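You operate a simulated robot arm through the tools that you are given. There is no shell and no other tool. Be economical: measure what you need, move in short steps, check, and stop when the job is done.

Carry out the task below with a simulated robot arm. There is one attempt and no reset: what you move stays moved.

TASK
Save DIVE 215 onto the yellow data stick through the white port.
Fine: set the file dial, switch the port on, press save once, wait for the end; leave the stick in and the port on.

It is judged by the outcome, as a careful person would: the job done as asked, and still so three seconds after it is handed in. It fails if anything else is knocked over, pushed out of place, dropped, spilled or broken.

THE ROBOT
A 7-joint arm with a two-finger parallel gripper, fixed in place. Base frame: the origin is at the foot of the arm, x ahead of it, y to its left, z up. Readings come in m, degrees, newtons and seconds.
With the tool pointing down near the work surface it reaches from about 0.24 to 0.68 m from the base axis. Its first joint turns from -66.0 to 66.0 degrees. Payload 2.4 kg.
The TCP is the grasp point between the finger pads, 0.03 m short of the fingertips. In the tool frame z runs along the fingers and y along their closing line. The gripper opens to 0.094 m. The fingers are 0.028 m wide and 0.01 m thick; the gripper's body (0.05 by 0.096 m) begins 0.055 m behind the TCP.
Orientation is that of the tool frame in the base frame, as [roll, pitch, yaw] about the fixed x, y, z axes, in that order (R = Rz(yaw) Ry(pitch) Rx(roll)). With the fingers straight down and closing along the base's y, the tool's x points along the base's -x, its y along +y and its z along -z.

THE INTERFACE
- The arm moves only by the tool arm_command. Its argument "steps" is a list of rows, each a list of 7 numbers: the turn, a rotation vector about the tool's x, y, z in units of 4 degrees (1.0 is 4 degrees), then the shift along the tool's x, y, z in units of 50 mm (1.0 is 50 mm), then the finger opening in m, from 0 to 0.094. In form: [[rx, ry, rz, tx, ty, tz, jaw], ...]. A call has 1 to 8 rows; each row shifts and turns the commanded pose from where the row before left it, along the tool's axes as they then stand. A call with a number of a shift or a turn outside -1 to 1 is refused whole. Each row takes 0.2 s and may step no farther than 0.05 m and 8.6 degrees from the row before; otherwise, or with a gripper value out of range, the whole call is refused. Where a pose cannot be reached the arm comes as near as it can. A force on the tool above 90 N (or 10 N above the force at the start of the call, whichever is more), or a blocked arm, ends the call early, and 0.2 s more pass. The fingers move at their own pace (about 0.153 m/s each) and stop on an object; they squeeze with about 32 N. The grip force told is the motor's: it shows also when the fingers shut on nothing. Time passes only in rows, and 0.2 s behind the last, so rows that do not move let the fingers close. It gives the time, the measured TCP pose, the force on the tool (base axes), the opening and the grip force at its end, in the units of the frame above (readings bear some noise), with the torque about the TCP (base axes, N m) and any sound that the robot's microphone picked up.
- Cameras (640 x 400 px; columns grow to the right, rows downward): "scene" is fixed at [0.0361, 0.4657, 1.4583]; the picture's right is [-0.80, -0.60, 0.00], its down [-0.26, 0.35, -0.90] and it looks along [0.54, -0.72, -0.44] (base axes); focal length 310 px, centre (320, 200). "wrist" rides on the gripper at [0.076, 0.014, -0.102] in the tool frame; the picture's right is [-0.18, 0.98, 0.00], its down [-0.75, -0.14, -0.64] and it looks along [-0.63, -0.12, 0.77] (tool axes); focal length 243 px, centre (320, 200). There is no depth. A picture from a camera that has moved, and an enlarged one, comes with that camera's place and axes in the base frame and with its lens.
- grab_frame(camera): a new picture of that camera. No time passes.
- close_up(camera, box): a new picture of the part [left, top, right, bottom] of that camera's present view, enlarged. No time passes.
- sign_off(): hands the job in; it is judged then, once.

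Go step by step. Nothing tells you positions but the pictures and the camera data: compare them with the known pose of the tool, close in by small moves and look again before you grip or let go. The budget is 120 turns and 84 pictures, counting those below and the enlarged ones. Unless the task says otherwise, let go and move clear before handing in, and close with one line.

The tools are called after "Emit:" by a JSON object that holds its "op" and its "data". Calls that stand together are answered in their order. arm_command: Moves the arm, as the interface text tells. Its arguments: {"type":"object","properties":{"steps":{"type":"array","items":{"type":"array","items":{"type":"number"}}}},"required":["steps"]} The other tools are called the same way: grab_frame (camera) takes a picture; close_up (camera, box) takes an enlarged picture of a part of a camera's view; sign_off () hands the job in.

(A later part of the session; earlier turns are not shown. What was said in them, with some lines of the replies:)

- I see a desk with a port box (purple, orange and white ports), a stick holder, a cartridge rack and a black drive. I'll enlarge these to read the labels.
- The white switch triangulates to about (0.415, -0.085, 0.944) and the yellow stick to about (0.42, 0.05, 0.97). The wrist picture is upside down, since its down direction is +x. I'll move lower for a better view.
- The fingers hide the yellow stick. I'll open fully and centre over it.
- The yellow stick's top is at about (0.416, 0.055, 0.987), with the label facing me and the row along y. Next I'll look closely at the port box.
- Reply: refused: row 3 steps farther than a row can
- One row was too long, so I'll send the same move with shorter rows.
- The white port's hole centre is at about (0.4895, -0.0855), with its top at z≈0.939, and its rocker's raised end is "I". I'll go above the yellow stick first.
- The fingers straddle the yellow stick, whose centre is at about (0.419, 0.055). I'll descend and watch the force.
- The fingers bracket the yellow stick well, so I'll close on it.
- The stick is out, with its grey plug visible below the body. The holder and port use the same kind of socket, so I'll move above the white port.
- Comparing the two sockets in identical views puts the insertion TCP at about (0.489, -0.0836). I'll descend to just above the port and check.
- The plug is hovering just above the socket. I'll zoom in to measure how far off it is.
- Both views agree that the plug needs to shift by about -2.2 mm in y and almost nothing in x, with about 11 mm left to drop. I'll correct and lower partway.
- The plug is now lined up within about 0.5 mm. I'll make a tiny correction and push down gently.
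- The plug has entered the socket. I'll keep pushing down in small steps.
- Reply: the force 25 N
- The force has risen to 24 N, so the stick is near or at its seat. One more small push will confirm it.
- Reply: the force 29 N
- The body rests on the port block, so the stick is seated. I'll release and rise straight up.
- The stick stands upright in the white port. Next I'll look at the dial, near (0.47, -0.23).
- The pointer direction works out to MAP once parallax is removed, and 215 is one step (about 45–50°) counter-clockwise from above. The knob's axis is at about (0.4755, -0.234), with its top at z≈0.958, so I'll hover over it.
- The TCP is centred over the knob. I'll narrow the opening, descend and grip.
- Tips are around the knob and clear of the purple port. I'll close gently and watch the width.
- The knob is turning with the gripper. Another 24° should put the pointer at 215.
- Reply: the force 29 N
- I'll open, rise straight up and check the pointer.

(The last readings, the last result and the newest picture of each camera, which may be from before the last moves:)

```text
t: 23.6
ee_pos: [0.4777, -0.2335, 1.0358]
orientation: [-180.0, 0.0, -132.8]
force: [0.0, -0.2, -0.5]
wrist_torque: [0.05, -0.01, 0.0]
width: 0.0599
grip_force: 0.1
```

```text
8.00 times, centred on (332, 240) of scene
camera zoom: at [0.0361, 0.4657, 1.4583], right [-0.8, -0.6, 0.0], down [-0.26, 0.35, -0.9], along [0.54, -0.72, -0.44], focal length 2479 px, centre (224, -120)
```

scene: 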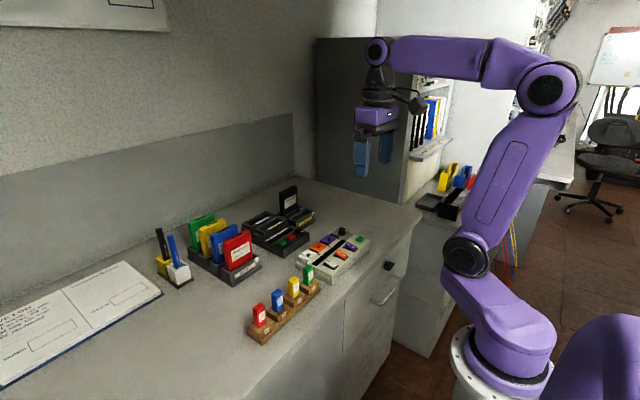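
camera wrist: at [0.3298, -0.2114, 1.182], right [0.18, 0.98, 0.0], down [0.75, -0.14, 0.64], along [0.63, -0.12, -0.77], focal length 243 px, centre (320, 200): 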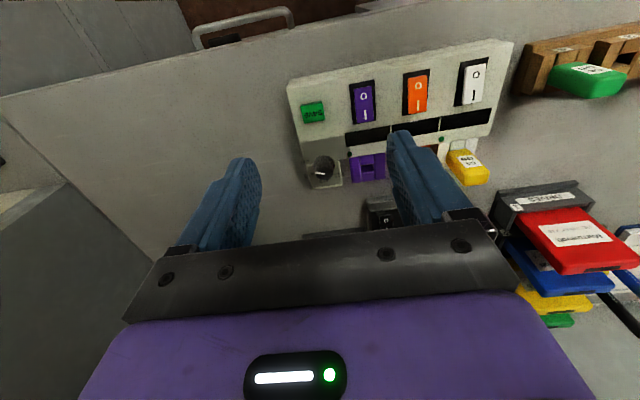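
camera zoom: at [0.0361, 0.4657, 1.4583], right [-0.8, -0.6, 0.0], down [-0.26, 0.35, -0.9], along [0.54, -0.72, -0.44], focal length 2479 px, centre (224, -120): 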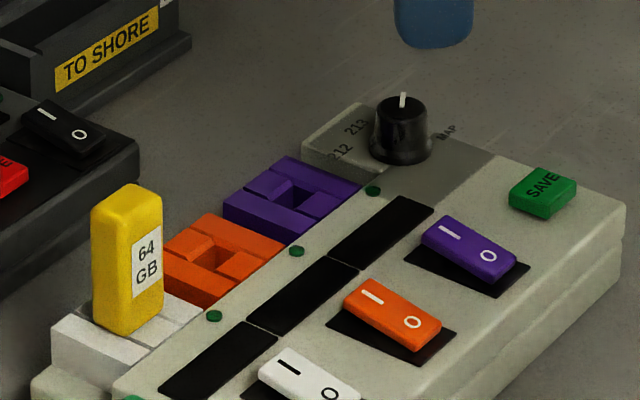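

The pointer now aims at 215 in both views, at about 57°. I'll turn the gripper back, close it and head for the white rocker.

Emit:
{"op": "arm_command", "data": {"steps": [[0, 0, 1, 0, 0, -0.4, 0.06], [0, 0, 1, 0, 0, 0, 0.03], [0, 0, 1, 0, 0, 0, 0], [0, 0, 1, 0, 0, 0, 0], [0, 0, 1, 0, 0, 0, 0], [0, 0, 1, 0, 0, 0, 0], [0, 0, 1, 0, 0, 0, 0], [0, 0, 1, 0, 0, 0, 0]]}}

Emit:
{"op": "arm_command", "data": {"steps": [[0, 0, 1, 0, 0, 0, 0], [0, 0, 1, 0, 0, 0, 0], [0, 0, 1, 0, 0, 0, 0], [0, 0, 0.8, 0, 0, 0, 0], [0, 0, 0, 0.6, 0.7, 0, 0], [0, 0, 0, 0.6, 0.7, 0, 0], [0, 0, 0, 0.6, 0.7, 0, 0], [0, 0, 0, 0.36, 0.86, 0, 0]]}}

Emit:
{"op": "close_up", "data": {"camera": "wrist", "box": [220, 60, 420, 185]}}

```text
t: 25.4
ee_pos: [0.4765, -0.2353, 1.0544]
orientation: [179.9, 0.0, -164.9]
force: [0.8, 0.2, -0.4]
wrist_torque: [-0.02, 0.01, 0.0]
width: 0.0
grip_force: 32.4
```

```text
t: 27.2
ee_pos: [0.3687, -0.0861, 1.0553]
orientation: [-180.0, 0.0, -179.9]
force: [0.9, 0.4, 0.3]
wrist_torque: [0.01, 0.02, 0.03]
width: 0.0
grip_force: 31.6
```

```text
3.20 times, centred on (320, 122) of wrist
camera zoom: at [0.2915, -0.0715, 1.158], right [0.18, 0.98, 0.0], down [0.75, -0.14, 0.64], along [0.63, -0.12, -0.77], focal length 776 px, centre (320, 448)
```

zoom: 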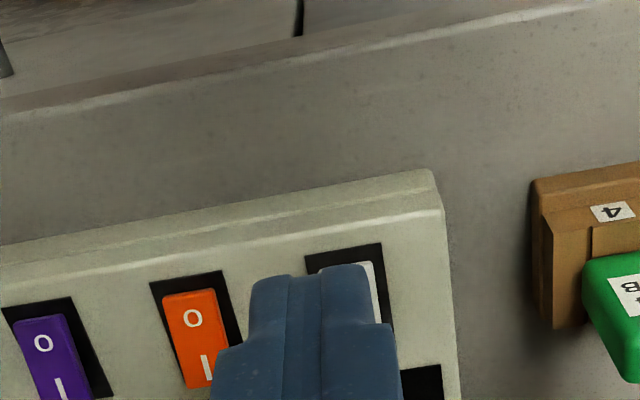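

The fingers block this view, but earlier pictures put the rocker's raised I end at about x 0.428, y -0.085, z 0.949. I'll go above x≈0.424 and check from the scene camera.

Emit:
{"op": "arm_command", "data": {"steps": [[0, 0, 0, -0.6, 0, 0.2, 0], [0, 0, 0, -0.5, 0.01, 0.5, 0], [0, 0, 0, 0, 0, 0.5, 0], [0, 0, 0, 0, 0, 0, 0]]}}

Emit:
{"op": "close_up", "data": {"camera": "scene", "box": [310, 230, 366, 272]}}

Emit:
{"op": "close_up", "data": {"camera": "wrist", "box": [260, 90, 380, 165]}}

```text
t: 28.2
ee_pos: [0.4237, -0.0864, 0.9938]
orientation: [179.9, 0.0, 180.0]
force: [-0.5, 0.1, 0.1]
wrist_torque: [-0.01, 0.0, -0.02]
width: 0.0
grip_force: 32.2
```

```text
9.52 times, centred on (338, 251) of scene
camera zoom: at [0.0361, 0.4657, 1.4583], right [-0.8, -0.6, 0.0], down [-0.26, 0.35, -0.9], along [0.54, -0.72, -0.44], focal length 2951 px, centre (149, -286)
```

zoom: 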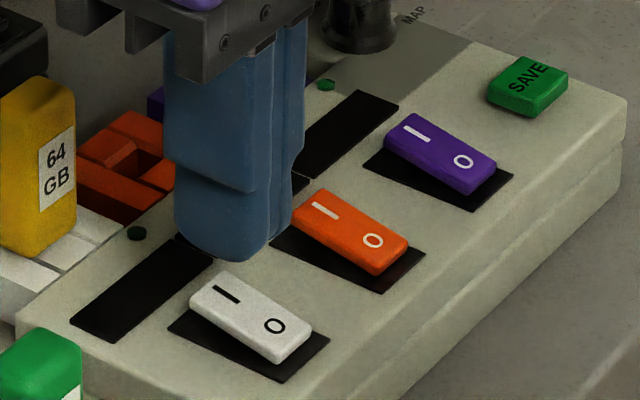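

```text
5.33 times, centred on (320, 128) of wrist
camera zoom: at [0.3477, -0.0715, 1.0975], right [0.18, 0.98, 0.0], down [0.75, -0.14, 0.64], along [0.63, -0.12, -0.77], focal length 1294 px, centre (320, 587)
```

zoom: 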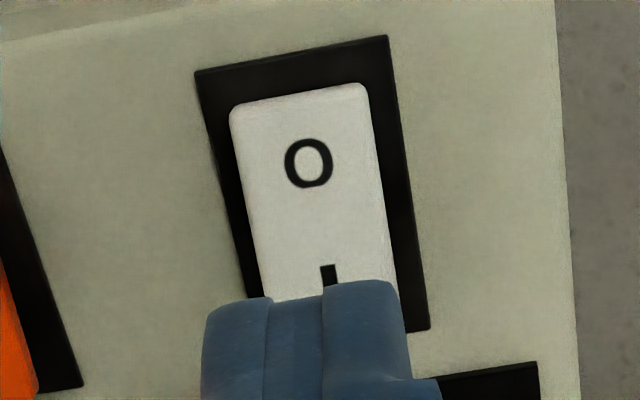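

The tip is over the I mark. I'll shift +1.5 mm in y and press down in small steps.

Emit:
{"op": "arm_command", "data": {"steps": [[0, 0, 0, 0, 0.03, 0.15, 0], [0, 0, 0, 0, 0, 0.13, 0], [0, 0, 0, 0, 0, 0.06, 0], [0, 0, 0, 0, 0, 0, 0]]}}

Emit:
{"op": "close_up", "data": {"camera": "scene", "box": [310, 230, 366, 272]}}

```text
t: 29.2
ee_pos: [0.4232, -0.0837, 0.9777]
orientation: [180.0, 0.0, -179.9]
force: [1.7, 1.5, 0.5]
wrist_torque: [0.05, -0.05, 0.06]
width: 0.0001
grip_force: 32.0
```

```text
9.52 times, centred on (338, 251) of scene
camera zoom: at [0.0361, 0.4657, 1.4583], right [-0.8, -0.6, 0.0], down [-0.26, 0.35, -0.9], along [0.54, -0.72, -0.44], focal length 2951 px, centre (149, -286)
```

zoom: 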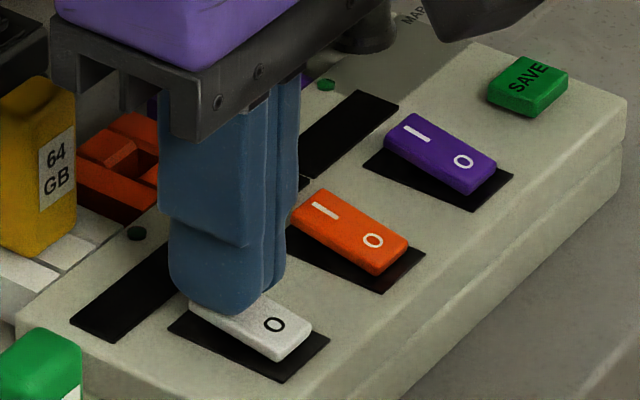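

Emit:
{"op": "arm_command", "data": {"steps": [[0, 0, 0, 0, 0, 0.04, 0], [0, 0, 0, 0, 0, 0.04, 0], [0, 0, 0, 0, 0, 0.04, 0], [0, 0, 0, 0, 0, 0, 0]]}}

Emit:
{"op": "close_up", "data": {"camera": "scene", "box": [310, 230, 366, 272]}}

```text
t: 30.1
ee_pos: [0.425, -0.0852, 0.9757]
orientation: [-179.9, 0.1, 180.0]
force: [-9.3, 1.1, 19.0]
wrist_torque: [0.05, 0.46, 0.05]
width: 0.0001
grip_force: 32.4
stopped in row 4: the force on the tool passed its limit at 95 N (the readings are from after the stop); the commanded pose is now the measured one
```

```text
9.52 times, centred on (338, 251) of scene
camera zoom: at [0.0356, 0.4658, 1.4583], right [-0.8, -0.6, 0.0], down [-0.26, 0.35, -0.9], along [0.54, -0.72, -0.44], focal length 2951 px, centre (149, -286)
```

zoom: 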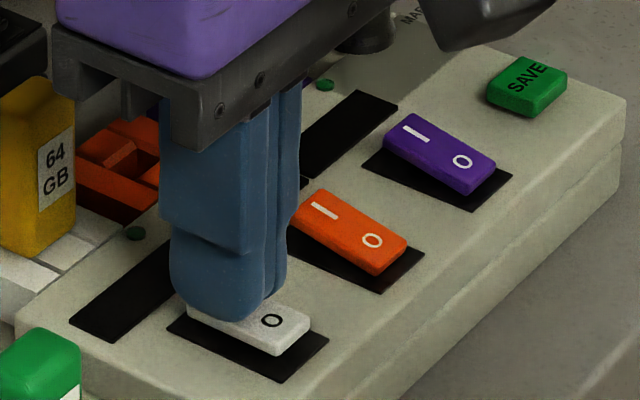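

The rocker seems to have tilted and then bottomed out. I'll lift off and look.

Emit:
{"op": "arm_command", "data": {"steps": [[0, 0, 0, 0, 0, -0.3, 0], [0, 0, 0, 0, 0, -0.7, 0], [0, 0, 0, 0, 0, 0, 0]]}}

Emit:
{"op": "close_up", "data": {"camera": "scene", "box": [300, 225, 364, 273]}}

```text
t: 30.9
ee_pos: [0.4256, -0.0821, 1.0257]
orientation: [-179.9, 0.2, -180.0]
force: [-0.1, 0.2, -0.1]
wrist_torque: [0.0, -0.01, 0.01]
width: 0.0
grip_force: 32.0
```

```text
8.33 times, centred on (332, 249) of scene
camera zoom: at [0.0361, 0.4657, 1.4583], right [-0.8, -0.6, 0.0], down [-0.26, 0.35, -0.9], along [0.54, -0.72, -0.44], focal length 2582 px, centre (220, -208)
```

zoom: 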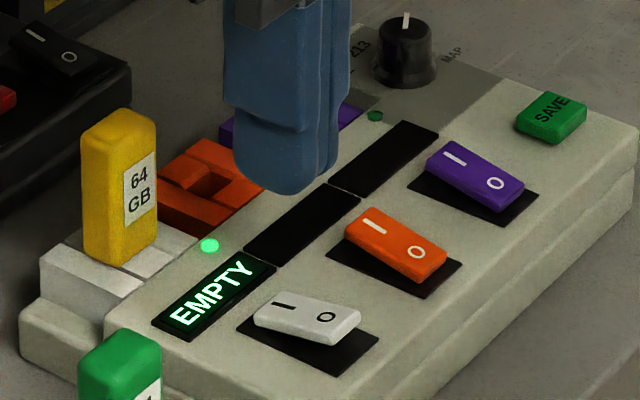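

The white port is on and shows EMPTY. Before saving I want to be sure the stick is fully seated, so I'll inspect its base.

Emit:
{"op": "close_up", "data": {"camera": "scene", "box": [300, 234, 328, 262]}}

Emit:
{"op": "close_up", "data": {"camera": "scene", "box": [280, 255, 316, 300]}}

```text
14.29 times, centred on (314, 248) of scene
camera zoom: at [0.0361, 0.4657, 1.4583], right [-0.8, -0.6, 0.0], down [-0.26, 0.35, -0.9], along [0.54, -0.72, -0.44], focal length 4427 px, centre (406, -486)
```

zoom: 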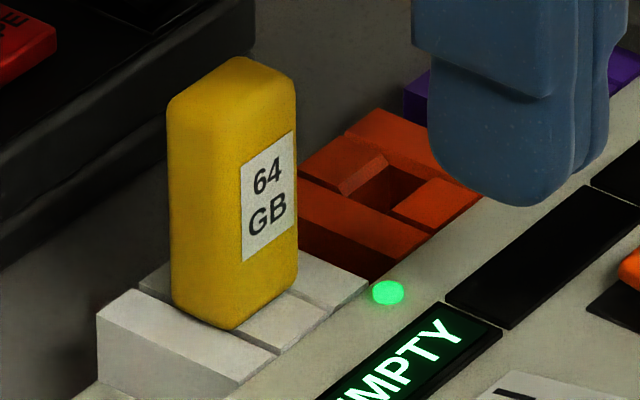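

```text
8.89 times, centred on (298, 278) of scene
camera zoom: at [0.0361, 0.4657, 1.4583], right [-0.8, -0.6, 0.0], down [-0.26, 0.35, -0.9], along [0.54, -0.72, -0.44], focal length 2755 px, centre (516, -489)
```

zoom: 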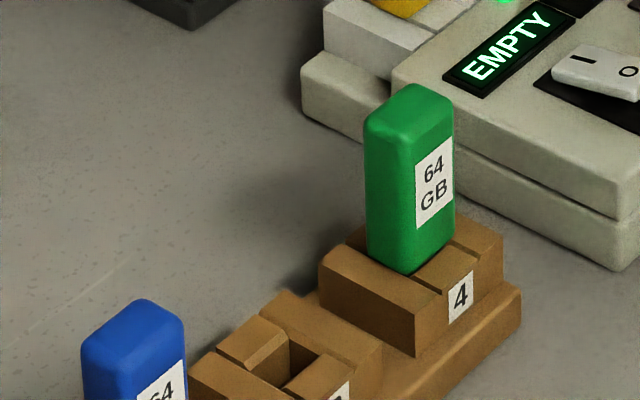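

The stick looks as well seated as the green one in its holder. EMPTY could also mean "no stick", so I'll press lightly on its top to make sure.

Emit:
{"op": "arm_command", "data": {"steps": [[0, 0, 0, 0, 0, -0.6, 0], [0, 0, 0, -0.6, 0, 0, 0], [0, 0, 0, -0.66, -0.03, 0, 0], [0, 0, 0, 0, 0, 0.4, 0], [0, 0, 0, 0, 0, 0.12, 0], [0, 0, 0, 0, 0, 0, 0]]}}

Emit:
{"op": "close_up", "data": {"camera": "scene", "box": [296, 225, 340, 262]}}

```text
t: 32.3
ee_pos: [0.4876, -0.0849, 1.0293]
orientation: [-179.9, 0.2, 180.0]
force: [-0.6, 0.3, -0.1]
wrist_torque: [0.0, -0.03, -0.01]
width: 0.0
grip_force: 31.8
```

```text
10.81 times, centred on (318, 244) of scene
camera zoom: at [0.0361, 0.4657, 1.4583], right [-0.8, -0.6, 0.0], down [-0.26, 0.35, -0.9], along [0.54, -0.72, -0.44], focal length 3350 px, centre (342, -270)
```

zoom: 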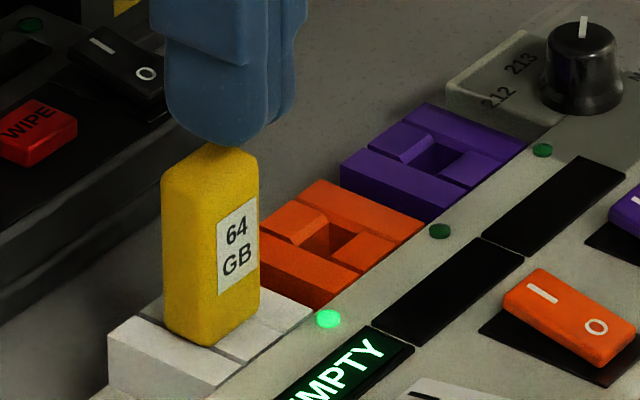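

Emit:
{"op": "arm_command", "data": {"steps": [[0, 0, 0, 0, 0, 0.06, 0], [0, 0, 0, 0, 0, 0.03, 0], [0, 0, 0, 0, 0, 0.03, 0], [0, 0, 0, 0, 0, 0, 0]]}}

```text
t: 33.3
ee_pos: [0.4886, -0.086, 1.023]
orientation: [-179.9, 0.1, 180.0]
force: [0.4, -0.9, 0.2]
wrist_torque: [0.0, -0.01, 0.01]
width: 0.0002
grip_force: 32.2
```

Emit:
{"op": "arm_command", "data": {"steps": [[0, 0, 0, 0, 0, 0.03, 0], [0, 0, 0, 0, 0, 0.02, 0], [0, 0, 0, 0, 0, 0, 0]]}}

Emit:
{"op": "close_up", "data": {"camera": "scene", "box": [296, 225, 340, 262]}}

```text
t: 34.1
ee_pos: [0.4875, -0.0853, 1.0214]
orientation: [-180.0, 0.1, -180.0]
force: [-0.2, 0.3, 0.0]
wrist_torque: [0.05, 0.03, 0.0]
width: 0.0
grip_force: 32.1
```

```text
10.81 times, centred on (318, 244) of scene
camera zoom: at [0.0361, 0.4657, 1.4583], right [-0.8, -0.6, 0.0], down [-0.26, 0.35, -0.9], along [0.54, -0.72, -0.44], focal length 3350 px, centre (342, -270)
```

zoom: 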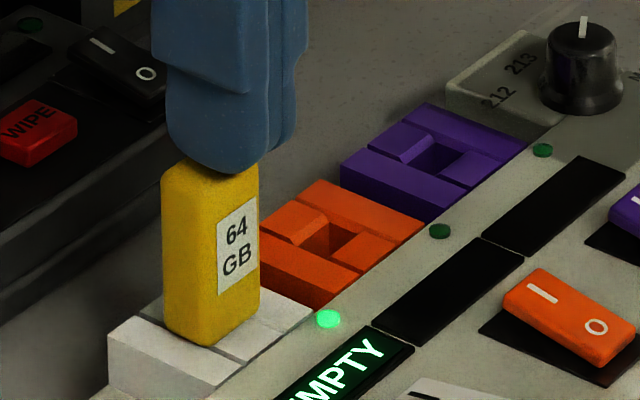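

The tip is at z 0.991, which is where a seated stick's top should be. I'll press 2 mm more.

Emit:
{"op": "arm_command", "data": {"steps": [[0, 0, 0, 0, 0, 0.02, 0], [0, 0, 0, 0, 0, 0.02, 0], [0, 0, 0, 0, 0, 0, 0]]}}

```text
t: 34.9
ee_pos: [0.4864, -0.0849, 1.018]
orientation: [-179.9, 0.1, -179.9]
force: [0.1, -0.4, 0.1]
wrist_torque: [-0.03, -0.02, 0.01]
width: 0.0
grip_force: 32.2
```

Emit:
{"op": "arm_command", "data": {"steps": [[0, 0, 0, 0, 0, 0.02, 0], [0, 0, 0, 0, 0, 0.02, 0], [0, 0, 0, 0, 0, 0, 0]]}}

Emit:
{"op": "close_up", "data": {"camera": "scene", "box": [296, 225, 340, 262]}}

```text
t: 35.7
ee_pos: [0.4886, -0.0862, 1.0164]
orientation: [-179.9, 0.2, -179.9]
force: [-0.1, -0.7, -0.4]
wrist_torque: [-0.03, 0.02, 0.0]
width: 0.0
grip_force: 31.9
```

```text
10.81 times, centred on (318, 244) of scene
camera zoom: at [0.0361, 0.4657, 1.4583], right [-0.8, -0.6, 0.0], down [-0.26, 0.35, -0.9], along [0.54, -0.72, -0.44], focal length 3350 px, centre (342, -270)
```

zoom: 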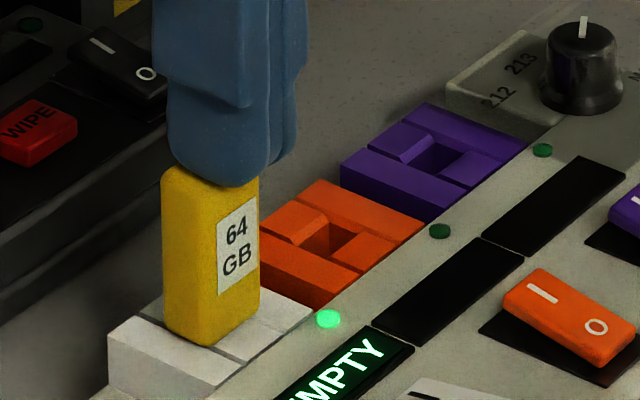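

Emit:
{"op": "arm_command", "data": {"steps": [[0, 0, 0, 0, 0, 0.03, 0], [0, 0, 0, 0, 0, 0.03, 0], [0, 0, 0, 0, 0, 0, 0]]}}

```text
t: 36.5
ee_pos: [0.4881, -0.0867, 1.0156]
orientation: [-179.8, 0.6, 180.0]
force: [-5.6, 0.9, 36.9]
wrist_torque: [0.03, 0.12, 0.0]
width: 0.0001
grip_force: 31.6
```

The stick doesn't give at 37 N, so it is fully seated. I'll lift and go above SAVE at about (0.4135, -0.235).

Emit:
{"op": "arm_command", "data": {"steps": [[0, 0, 0, 0, 0, -0.3, 0], [0, 0, 0, 0, 0, -0.6, 0], [0, 0, 0, 0.5, -0.75, 0, 0], [0, 0, 0, 0.5, -0.75, 0, 0], [0, 0, 0, 0.49, -0.74, 0, 0], [0, 0, 0, 0, -0.74, 0.5, 0], [0, 0, 0, 0, 0, 0.6, 0], [0, 0, 0, 0, 0, 0, 0]]}}

Emit:
{"op": "close_up", "data": {"camera": "wrist", "box": [240, 70, 400, 170]}}

Emit:
{"op": "close_up", "data": {"camera": "scene", "box": [300, 205, 380, 270]}}

```text
t: 38.3
ee_pos: [0.4116, -0.2373, 1.0009]
orientation: [-179.9, 0.2, 180.0]
force: [0.2, -0.4, -0.5]
wrist_torque: [-0.01, 0.0, 0.0]
width: 0.0
grip_force: 32.6
```

```text
4.00 times, centred on (320, 120) of wrist
camera zoom: at [0.3343, -0.2218, 1.1037], right [0.18, 0.98, 0.0], down [0.75, -0.14, 0.65], along [0.63, -0.12, -0.76], focal length 970 px, centre (320, 520)
```

zoom: 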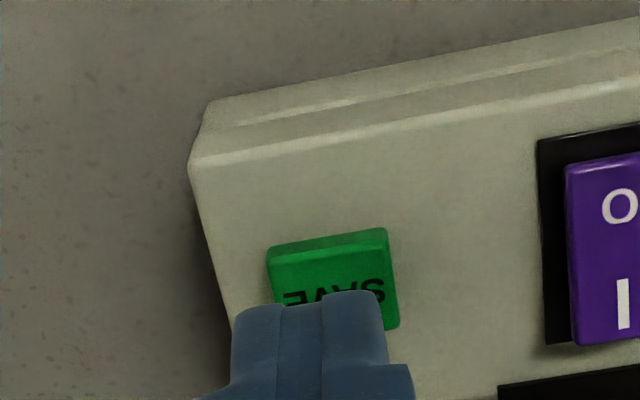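

```text
6.15 times, centred on (340, 238) of scene
camera zoom: at [0.0361, 0.4657, 1.4583], right [-0.8, -0.6, 0.0], down [-0.26, 0.35, -0.9], along [0.54, -0.72, -0.44], focal length 1907 px, centre (197, -31)
```

zoom: 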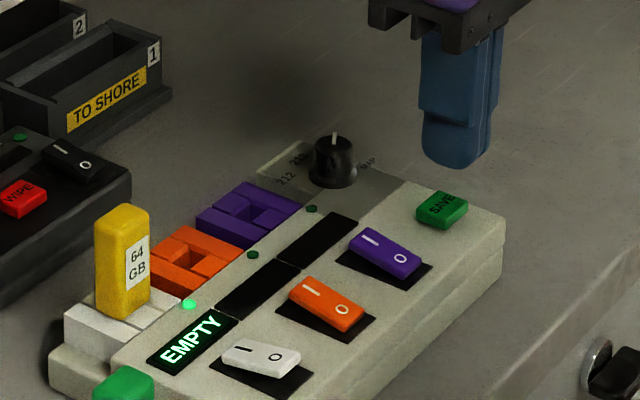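

The button centre is at about (0.412, -0.234). I'll shift +2 mm in y and press down once in small steps.

Emit:
{"op": "arm_command", "data": {"steps": [[0, 0, 0, 0, 0.045, 0.2, 0], [0, 0, 0, 0, 0, 0.24, 0], [0, 0, 0, 0, 0, 0.03, 0], [0, 0, 0, 0, 0, 0.03, 0], [0, 0, 0, 0, 0, 0, 0]]}}

Emit:
{"op": "close_up", "data": {"camera": "scene", "box": [300, 205, 380, 270]}}

```text
t: 39.5
ee_pos: [0.4133, -0.2334, 0.9792]
orientation: [-179.9, 0.2, 179.9]
force: [0.9, 0.0, -0.1]
wrist_torque: [-0.03, 0.01, -0.02]
width: 0.0001
grip_force: 32.0
```

```text
6.15 times, centred on (340, 238) of scene
camera zoom: at [0.0361, 0.4657, 1.4583], right [-0.8, -0.6, 0.0], down [-0.26, 0.35, -0.9], along [0.54, -0.72, -0.44], focal length 1907 px, centre (197, -31)
```

zoom: 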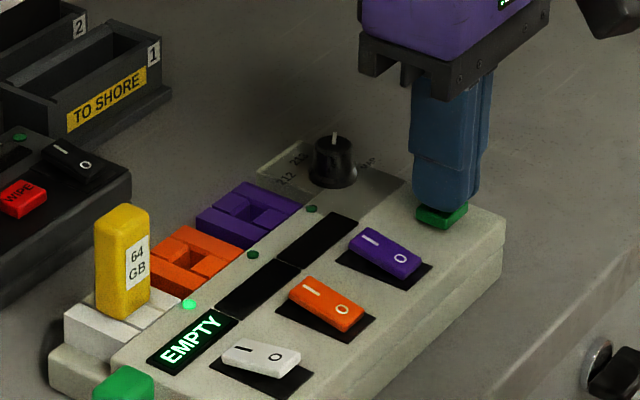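

Contact is very close now. I'll keep going down to complete the one press.

Emit:
{"op": "arm_command", "data": {"steps": [[0, 0, 0, 0, 0, 0.04, 0], [0, 0, 0, 0, 0, 0.04, 0], [0, 0, 0, 0, 0, 0.03, 0]]}}

Emit:
{"op": "close_up", "data": {"camera": "scene", "box": [300, 205, 380, 270]}}

```text
t: 40.3
ee_pos: [0.4135, -0.2336, 0.9735]
orientation: [-179.8, 0.3, -180.0]
force: [-0.4, -0.9, 3.0]
wrist_torque: [-0.02, 0.03, 0.0]
width: 0.0003
grip_force: 32.1
heard: click
```

```text
6.15 times, centred on (340, 238) of scene
camera zoom: at [0.036, 0.4657, 1.4583], right [-0.8, -0.6, 0.0], down [-0.26, 0.35, -0.9], along [0.54, -0.72, -0.44], focal length 1907 px, centre (197, -31)
```

zoom: 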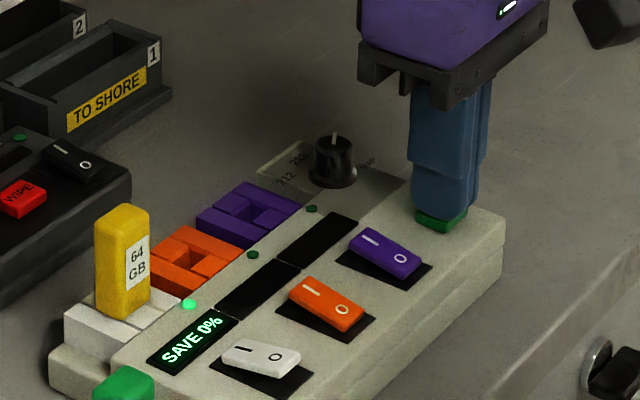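

It clicked and shows SAVE 0%. I'll lift off and wait.

Emit:
{"op": "arm_command", "data": {"steps": [[0, 0, 0, 0, 0, -0.6, 0], [0, 0, 0, 0, 0, -0.8, 0], [0, 0, 0, 0, 0, -0.8, 0], [0, 0, 0, 0, 0, 0, 0], [0, 0, 0, 0, 0, 0, 0], [0, 0, 0, 0, 0, 0, 0], [0, 0, 0, 0, 0, 0, 0], [0, 0, 0, 0, 0, 0, 0]]}}

Emit:
{"op": "arm_command", "data": {"steps": [[0, 0, 0, 0, 0, 0, 0], [0, 0, 0, 0, 0, 0, 0], [0, 0, 0, 0, 0, 0, 0], [0, 0, 0, 0, 0, 0, 0], [0, 0, 0, 0, 0, 0, 0], [0, 0, 0, 0, 0, 0, 0], [0, 0, 0, 0, 0, 0, 0], [0, 0, 0, 0, 0, 0, 0]]}}

Emit:
{"op": "close_up", "data": {"camera": "scene", "box": [300, 205, 380, 270]}}

```text
t: 42.1
ee_pos: [0.4133, -0.2318, 1.0847]
orientation: [-179.8, 0.2, 180.0]
force: [-0.1, 0.5, 0.3]
wrist_torque: [0.01, 0.02, 0.01]
width: 0.0
grip_force: 31.5
```

```text
t: 43.9
ee_pos: [0.4135, -0.2311, 1.0839]
orientation: [-179.9, 0.2, -179.9]
force: [0.4, 0.3, 0.2]
wrist_torque: [0.04, 0.0, 0.0]
width: 0.0
grip_force: 32.0
```

```text
6.15 times, centred on (340, 238) of scene
camera zoom: at [0.0361, 0.4657, 1.4583], right [-0.8, -0.6, 0.0], down [-0.26, 0.35, -0.9], along [0.54, -0.72, -0.44], focal length 1907 px, centre (197, -31)
```

zoom: 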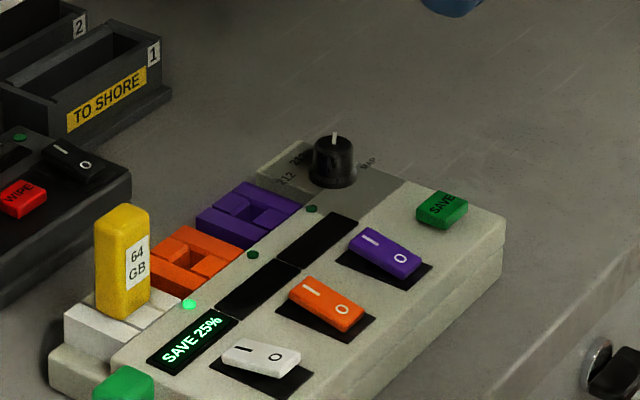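

It reads 25% after about 4 s, so I need roughly 12 s more.

Emit:
{"op": "arm_command", "data": {"steps": [[0, 0, 0, 0, 0, 0, 0], [0, 0, 0, 0, 0, 0, 0], [0, 0, 0, 0, 0, 0, 0], [0, 0, 0, 0, 0, 0, 0], [0, 0, 0, 0, 0, 0, 0], [0, 0, 0, 0, 0, 0, 0], [0, 0, 0, 0, 0, 0, 0], [0, 0, 0, 0, 0, 0, 0]]}}

Emit:
{"op": "arm_command", "data": {"steps": [[0, 0, 0, 0, 0, 0, 0], [0, 0, 0, 0, 0, 0, 0], [0, 0, 0, 0, 0, 0, 0], [0, 0, 0, 0, 0, 0, 0], [0, 0, 0, 0, 0, 0, 0], [0, 0, 0, 0, 0, 0, 0], [0, 0, 0, 0, 0, 0, 0], [0, 0, 0, 0, 0, 0, 0]]}}

Emit:
{"op": "arm_command", "data": {"steps": [[0, 0, 0, 0, 0, 0, 0], [0, 0, 0, 0, 0, 0, 0], [0, 0, 0, 0, 0, 0, 0], [0, 0, 0, 0, 0, 0, 0], [0, 0, 0, 0, 0, 0, 0], [0, 0, 0, 0, 0, 0, 0], [0, 0, 0, 0, 0, 0, 0], [0, 0, 0, 0, 0, 0, 0]]}}

Emit:
{"op": "arm_command", "data": {"steps": [[0, 0, 0, 0, 0, 0, 0], [0, 0, 0, 0, 0, 0, 0], [0, 0, 0, 0, 0, 0, 0], [0, 0, 0, 0, 0, 0, 0], [0, 0, 0, 0, 0, 0, 0], [0, 0, 0, 0, 0, 0, 0], [0, 0, 0, 0, 0, 0, 0], [0, 0, 0, 0, 0, 0, 0]]}}

Emit:
{"op": "arm_command", "data": {"steps": [[0, 0, 0, 0, 0, 0, 0], [0, 0, 0, 0, 0, 0, 0], [0, 0, 0, 0, 0, 0, 0], [0, 0, 0, 0, 0, 0, 0], [0, 0, 0, 0, 0, 0, 0], [0, 0, 0, 0, 0, 0, 0], [0, 0, 0, 0, 0, 0, 0], [0, 0, 0, 0, 0, 0, 0]]}}

Emit:
{"op": "arm_command", "data": {"steps": [[0, 0, 0, 0, 0, 0, 0], [0, 0, 0, 0, 0, 0, 0], [0, 0, 0, 0, 0, 0, 0], [0, 0, 0, 0, 0, 0, 0], [0, 0, 0, 0, 0, 0, 0], [0, 0, 0, 0, 0, 0, 0], [0, 0, 0, 0, 0, 0, 0], [0, 0, 0, 0, 0, 0, 0]]}}

Emit:
{"op": "arm_command", "data": {"steps": [[0, 0, 0, 0, 0, 0, 0], [0, 0, 0, 0, 0, 0, 0], [0, 0, 0, 0, 0, 0, 0], [0, 0, 0, 0, 0, 0, 0], [0, 0, 0, 0, 0, 0, 0], [0, 0, 0, 0, 0, 0, 0], [0, 0, 0, 0, 0, 0, 0], [0, 0, 0, 0, 0, 0, 0]]}}

Emit:
{"op": "close_up", "data": {"camera": "scene", "box": [300, 205, 380, 270]}}

```text
t: 45.7
ee_pos: [0.4145, -0.2314, 1.0844]
orientation: [-179.9, 0.2, 180.0]
force: [-0.7, 0.4, -0.3]
wrist_torque: [0.0, -0.01, 0.0]
width: 0.0
grip_force: 32.4
```

```text
t: 47.5
ee_pos: [0.4141, -0.2319, 1.0834]
orientation: [-180.0, 0.2, -180.0]
force: [0.8, -0.4, 0.2]
wrist_torque: [0.0, 0.0, 0.01]
width: 0.0001
grip_force: 31.9
```

```text
t: 49.3
ee_pos: [0.4133, -0.231, 1.0832]
orientation: [-180.0, 0.1, 180.0]
force: [0.9, 0.1, -0.7]
wrist_torque: [0.0, -0.03, -0.04]
width: 0.0
grip_force: 32.3
```

```text
t: 51.1
ee_pos: [0.4137, -0.2312, 1.0849]
orientation: [-179.9, 0.2, 180.0]
force: [0.9, 0.4, -0.1]
wrist_torque: [-0.01, -0.02, -0.02]
width: 0.0
grip_force: 31.4
```

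```text
t: 52.9
ee_pos: [0.415, -0.232, 1.0842]
orientation: [-179.9, 0.2, 180.0]
force: [0.1, -0.2, 0.2]
wrist_torque: [-0.04, -0.01, 0.03]
width: 0.0
grip_force: 31.9
```

```text
t: 54.7
ee_pos: [0.4139, -0.2319, 1.0836]
orientation: [-179.8, 0.2, 179.9]
force: [0.7, 0.4, 0.4]
wrist_torque: [0.03, -0.01, -0.01]
width: 0.0
grip_force: 31.9
```

```text
t: 56.5
ee_pos: [0.4149, -0.2307, 1.0829]
orientation: [-179.8, 0.2, -180.0]
force: [-0.1, 0.1, 0.3]
wrist_torque: [0.0, 0.02, 0.01]
width: 0.0001
grip_force: 32.1
```

```text
6.15 times, centred on (340, 238) of scene
camera zoom: at [0.0361, 0.4657, 1.4583], right [-0.8, -0.6, 0.0], down [-0.26, 0.35, -0.9], along [0.54, -0.72, -0.44], focal length 1907 px, centre (197, -31)
```

zoom: 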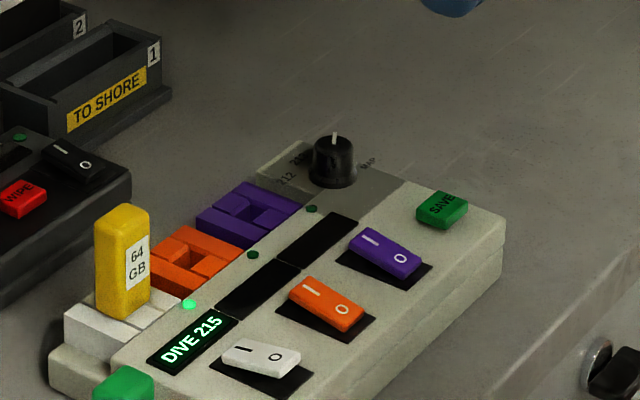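

The display now reads DIVE 215, the save has ended, the stick is in and the port is on. The arm is clear, so I'm handing it in.

Emit:
{"op": "sign_off", "data": {}}

```text
The job is handed in.
```

DIVE 215 is saved on the yellow stick. I left the stick in the white port with the port on, and the port's display reads "DIVE 215".
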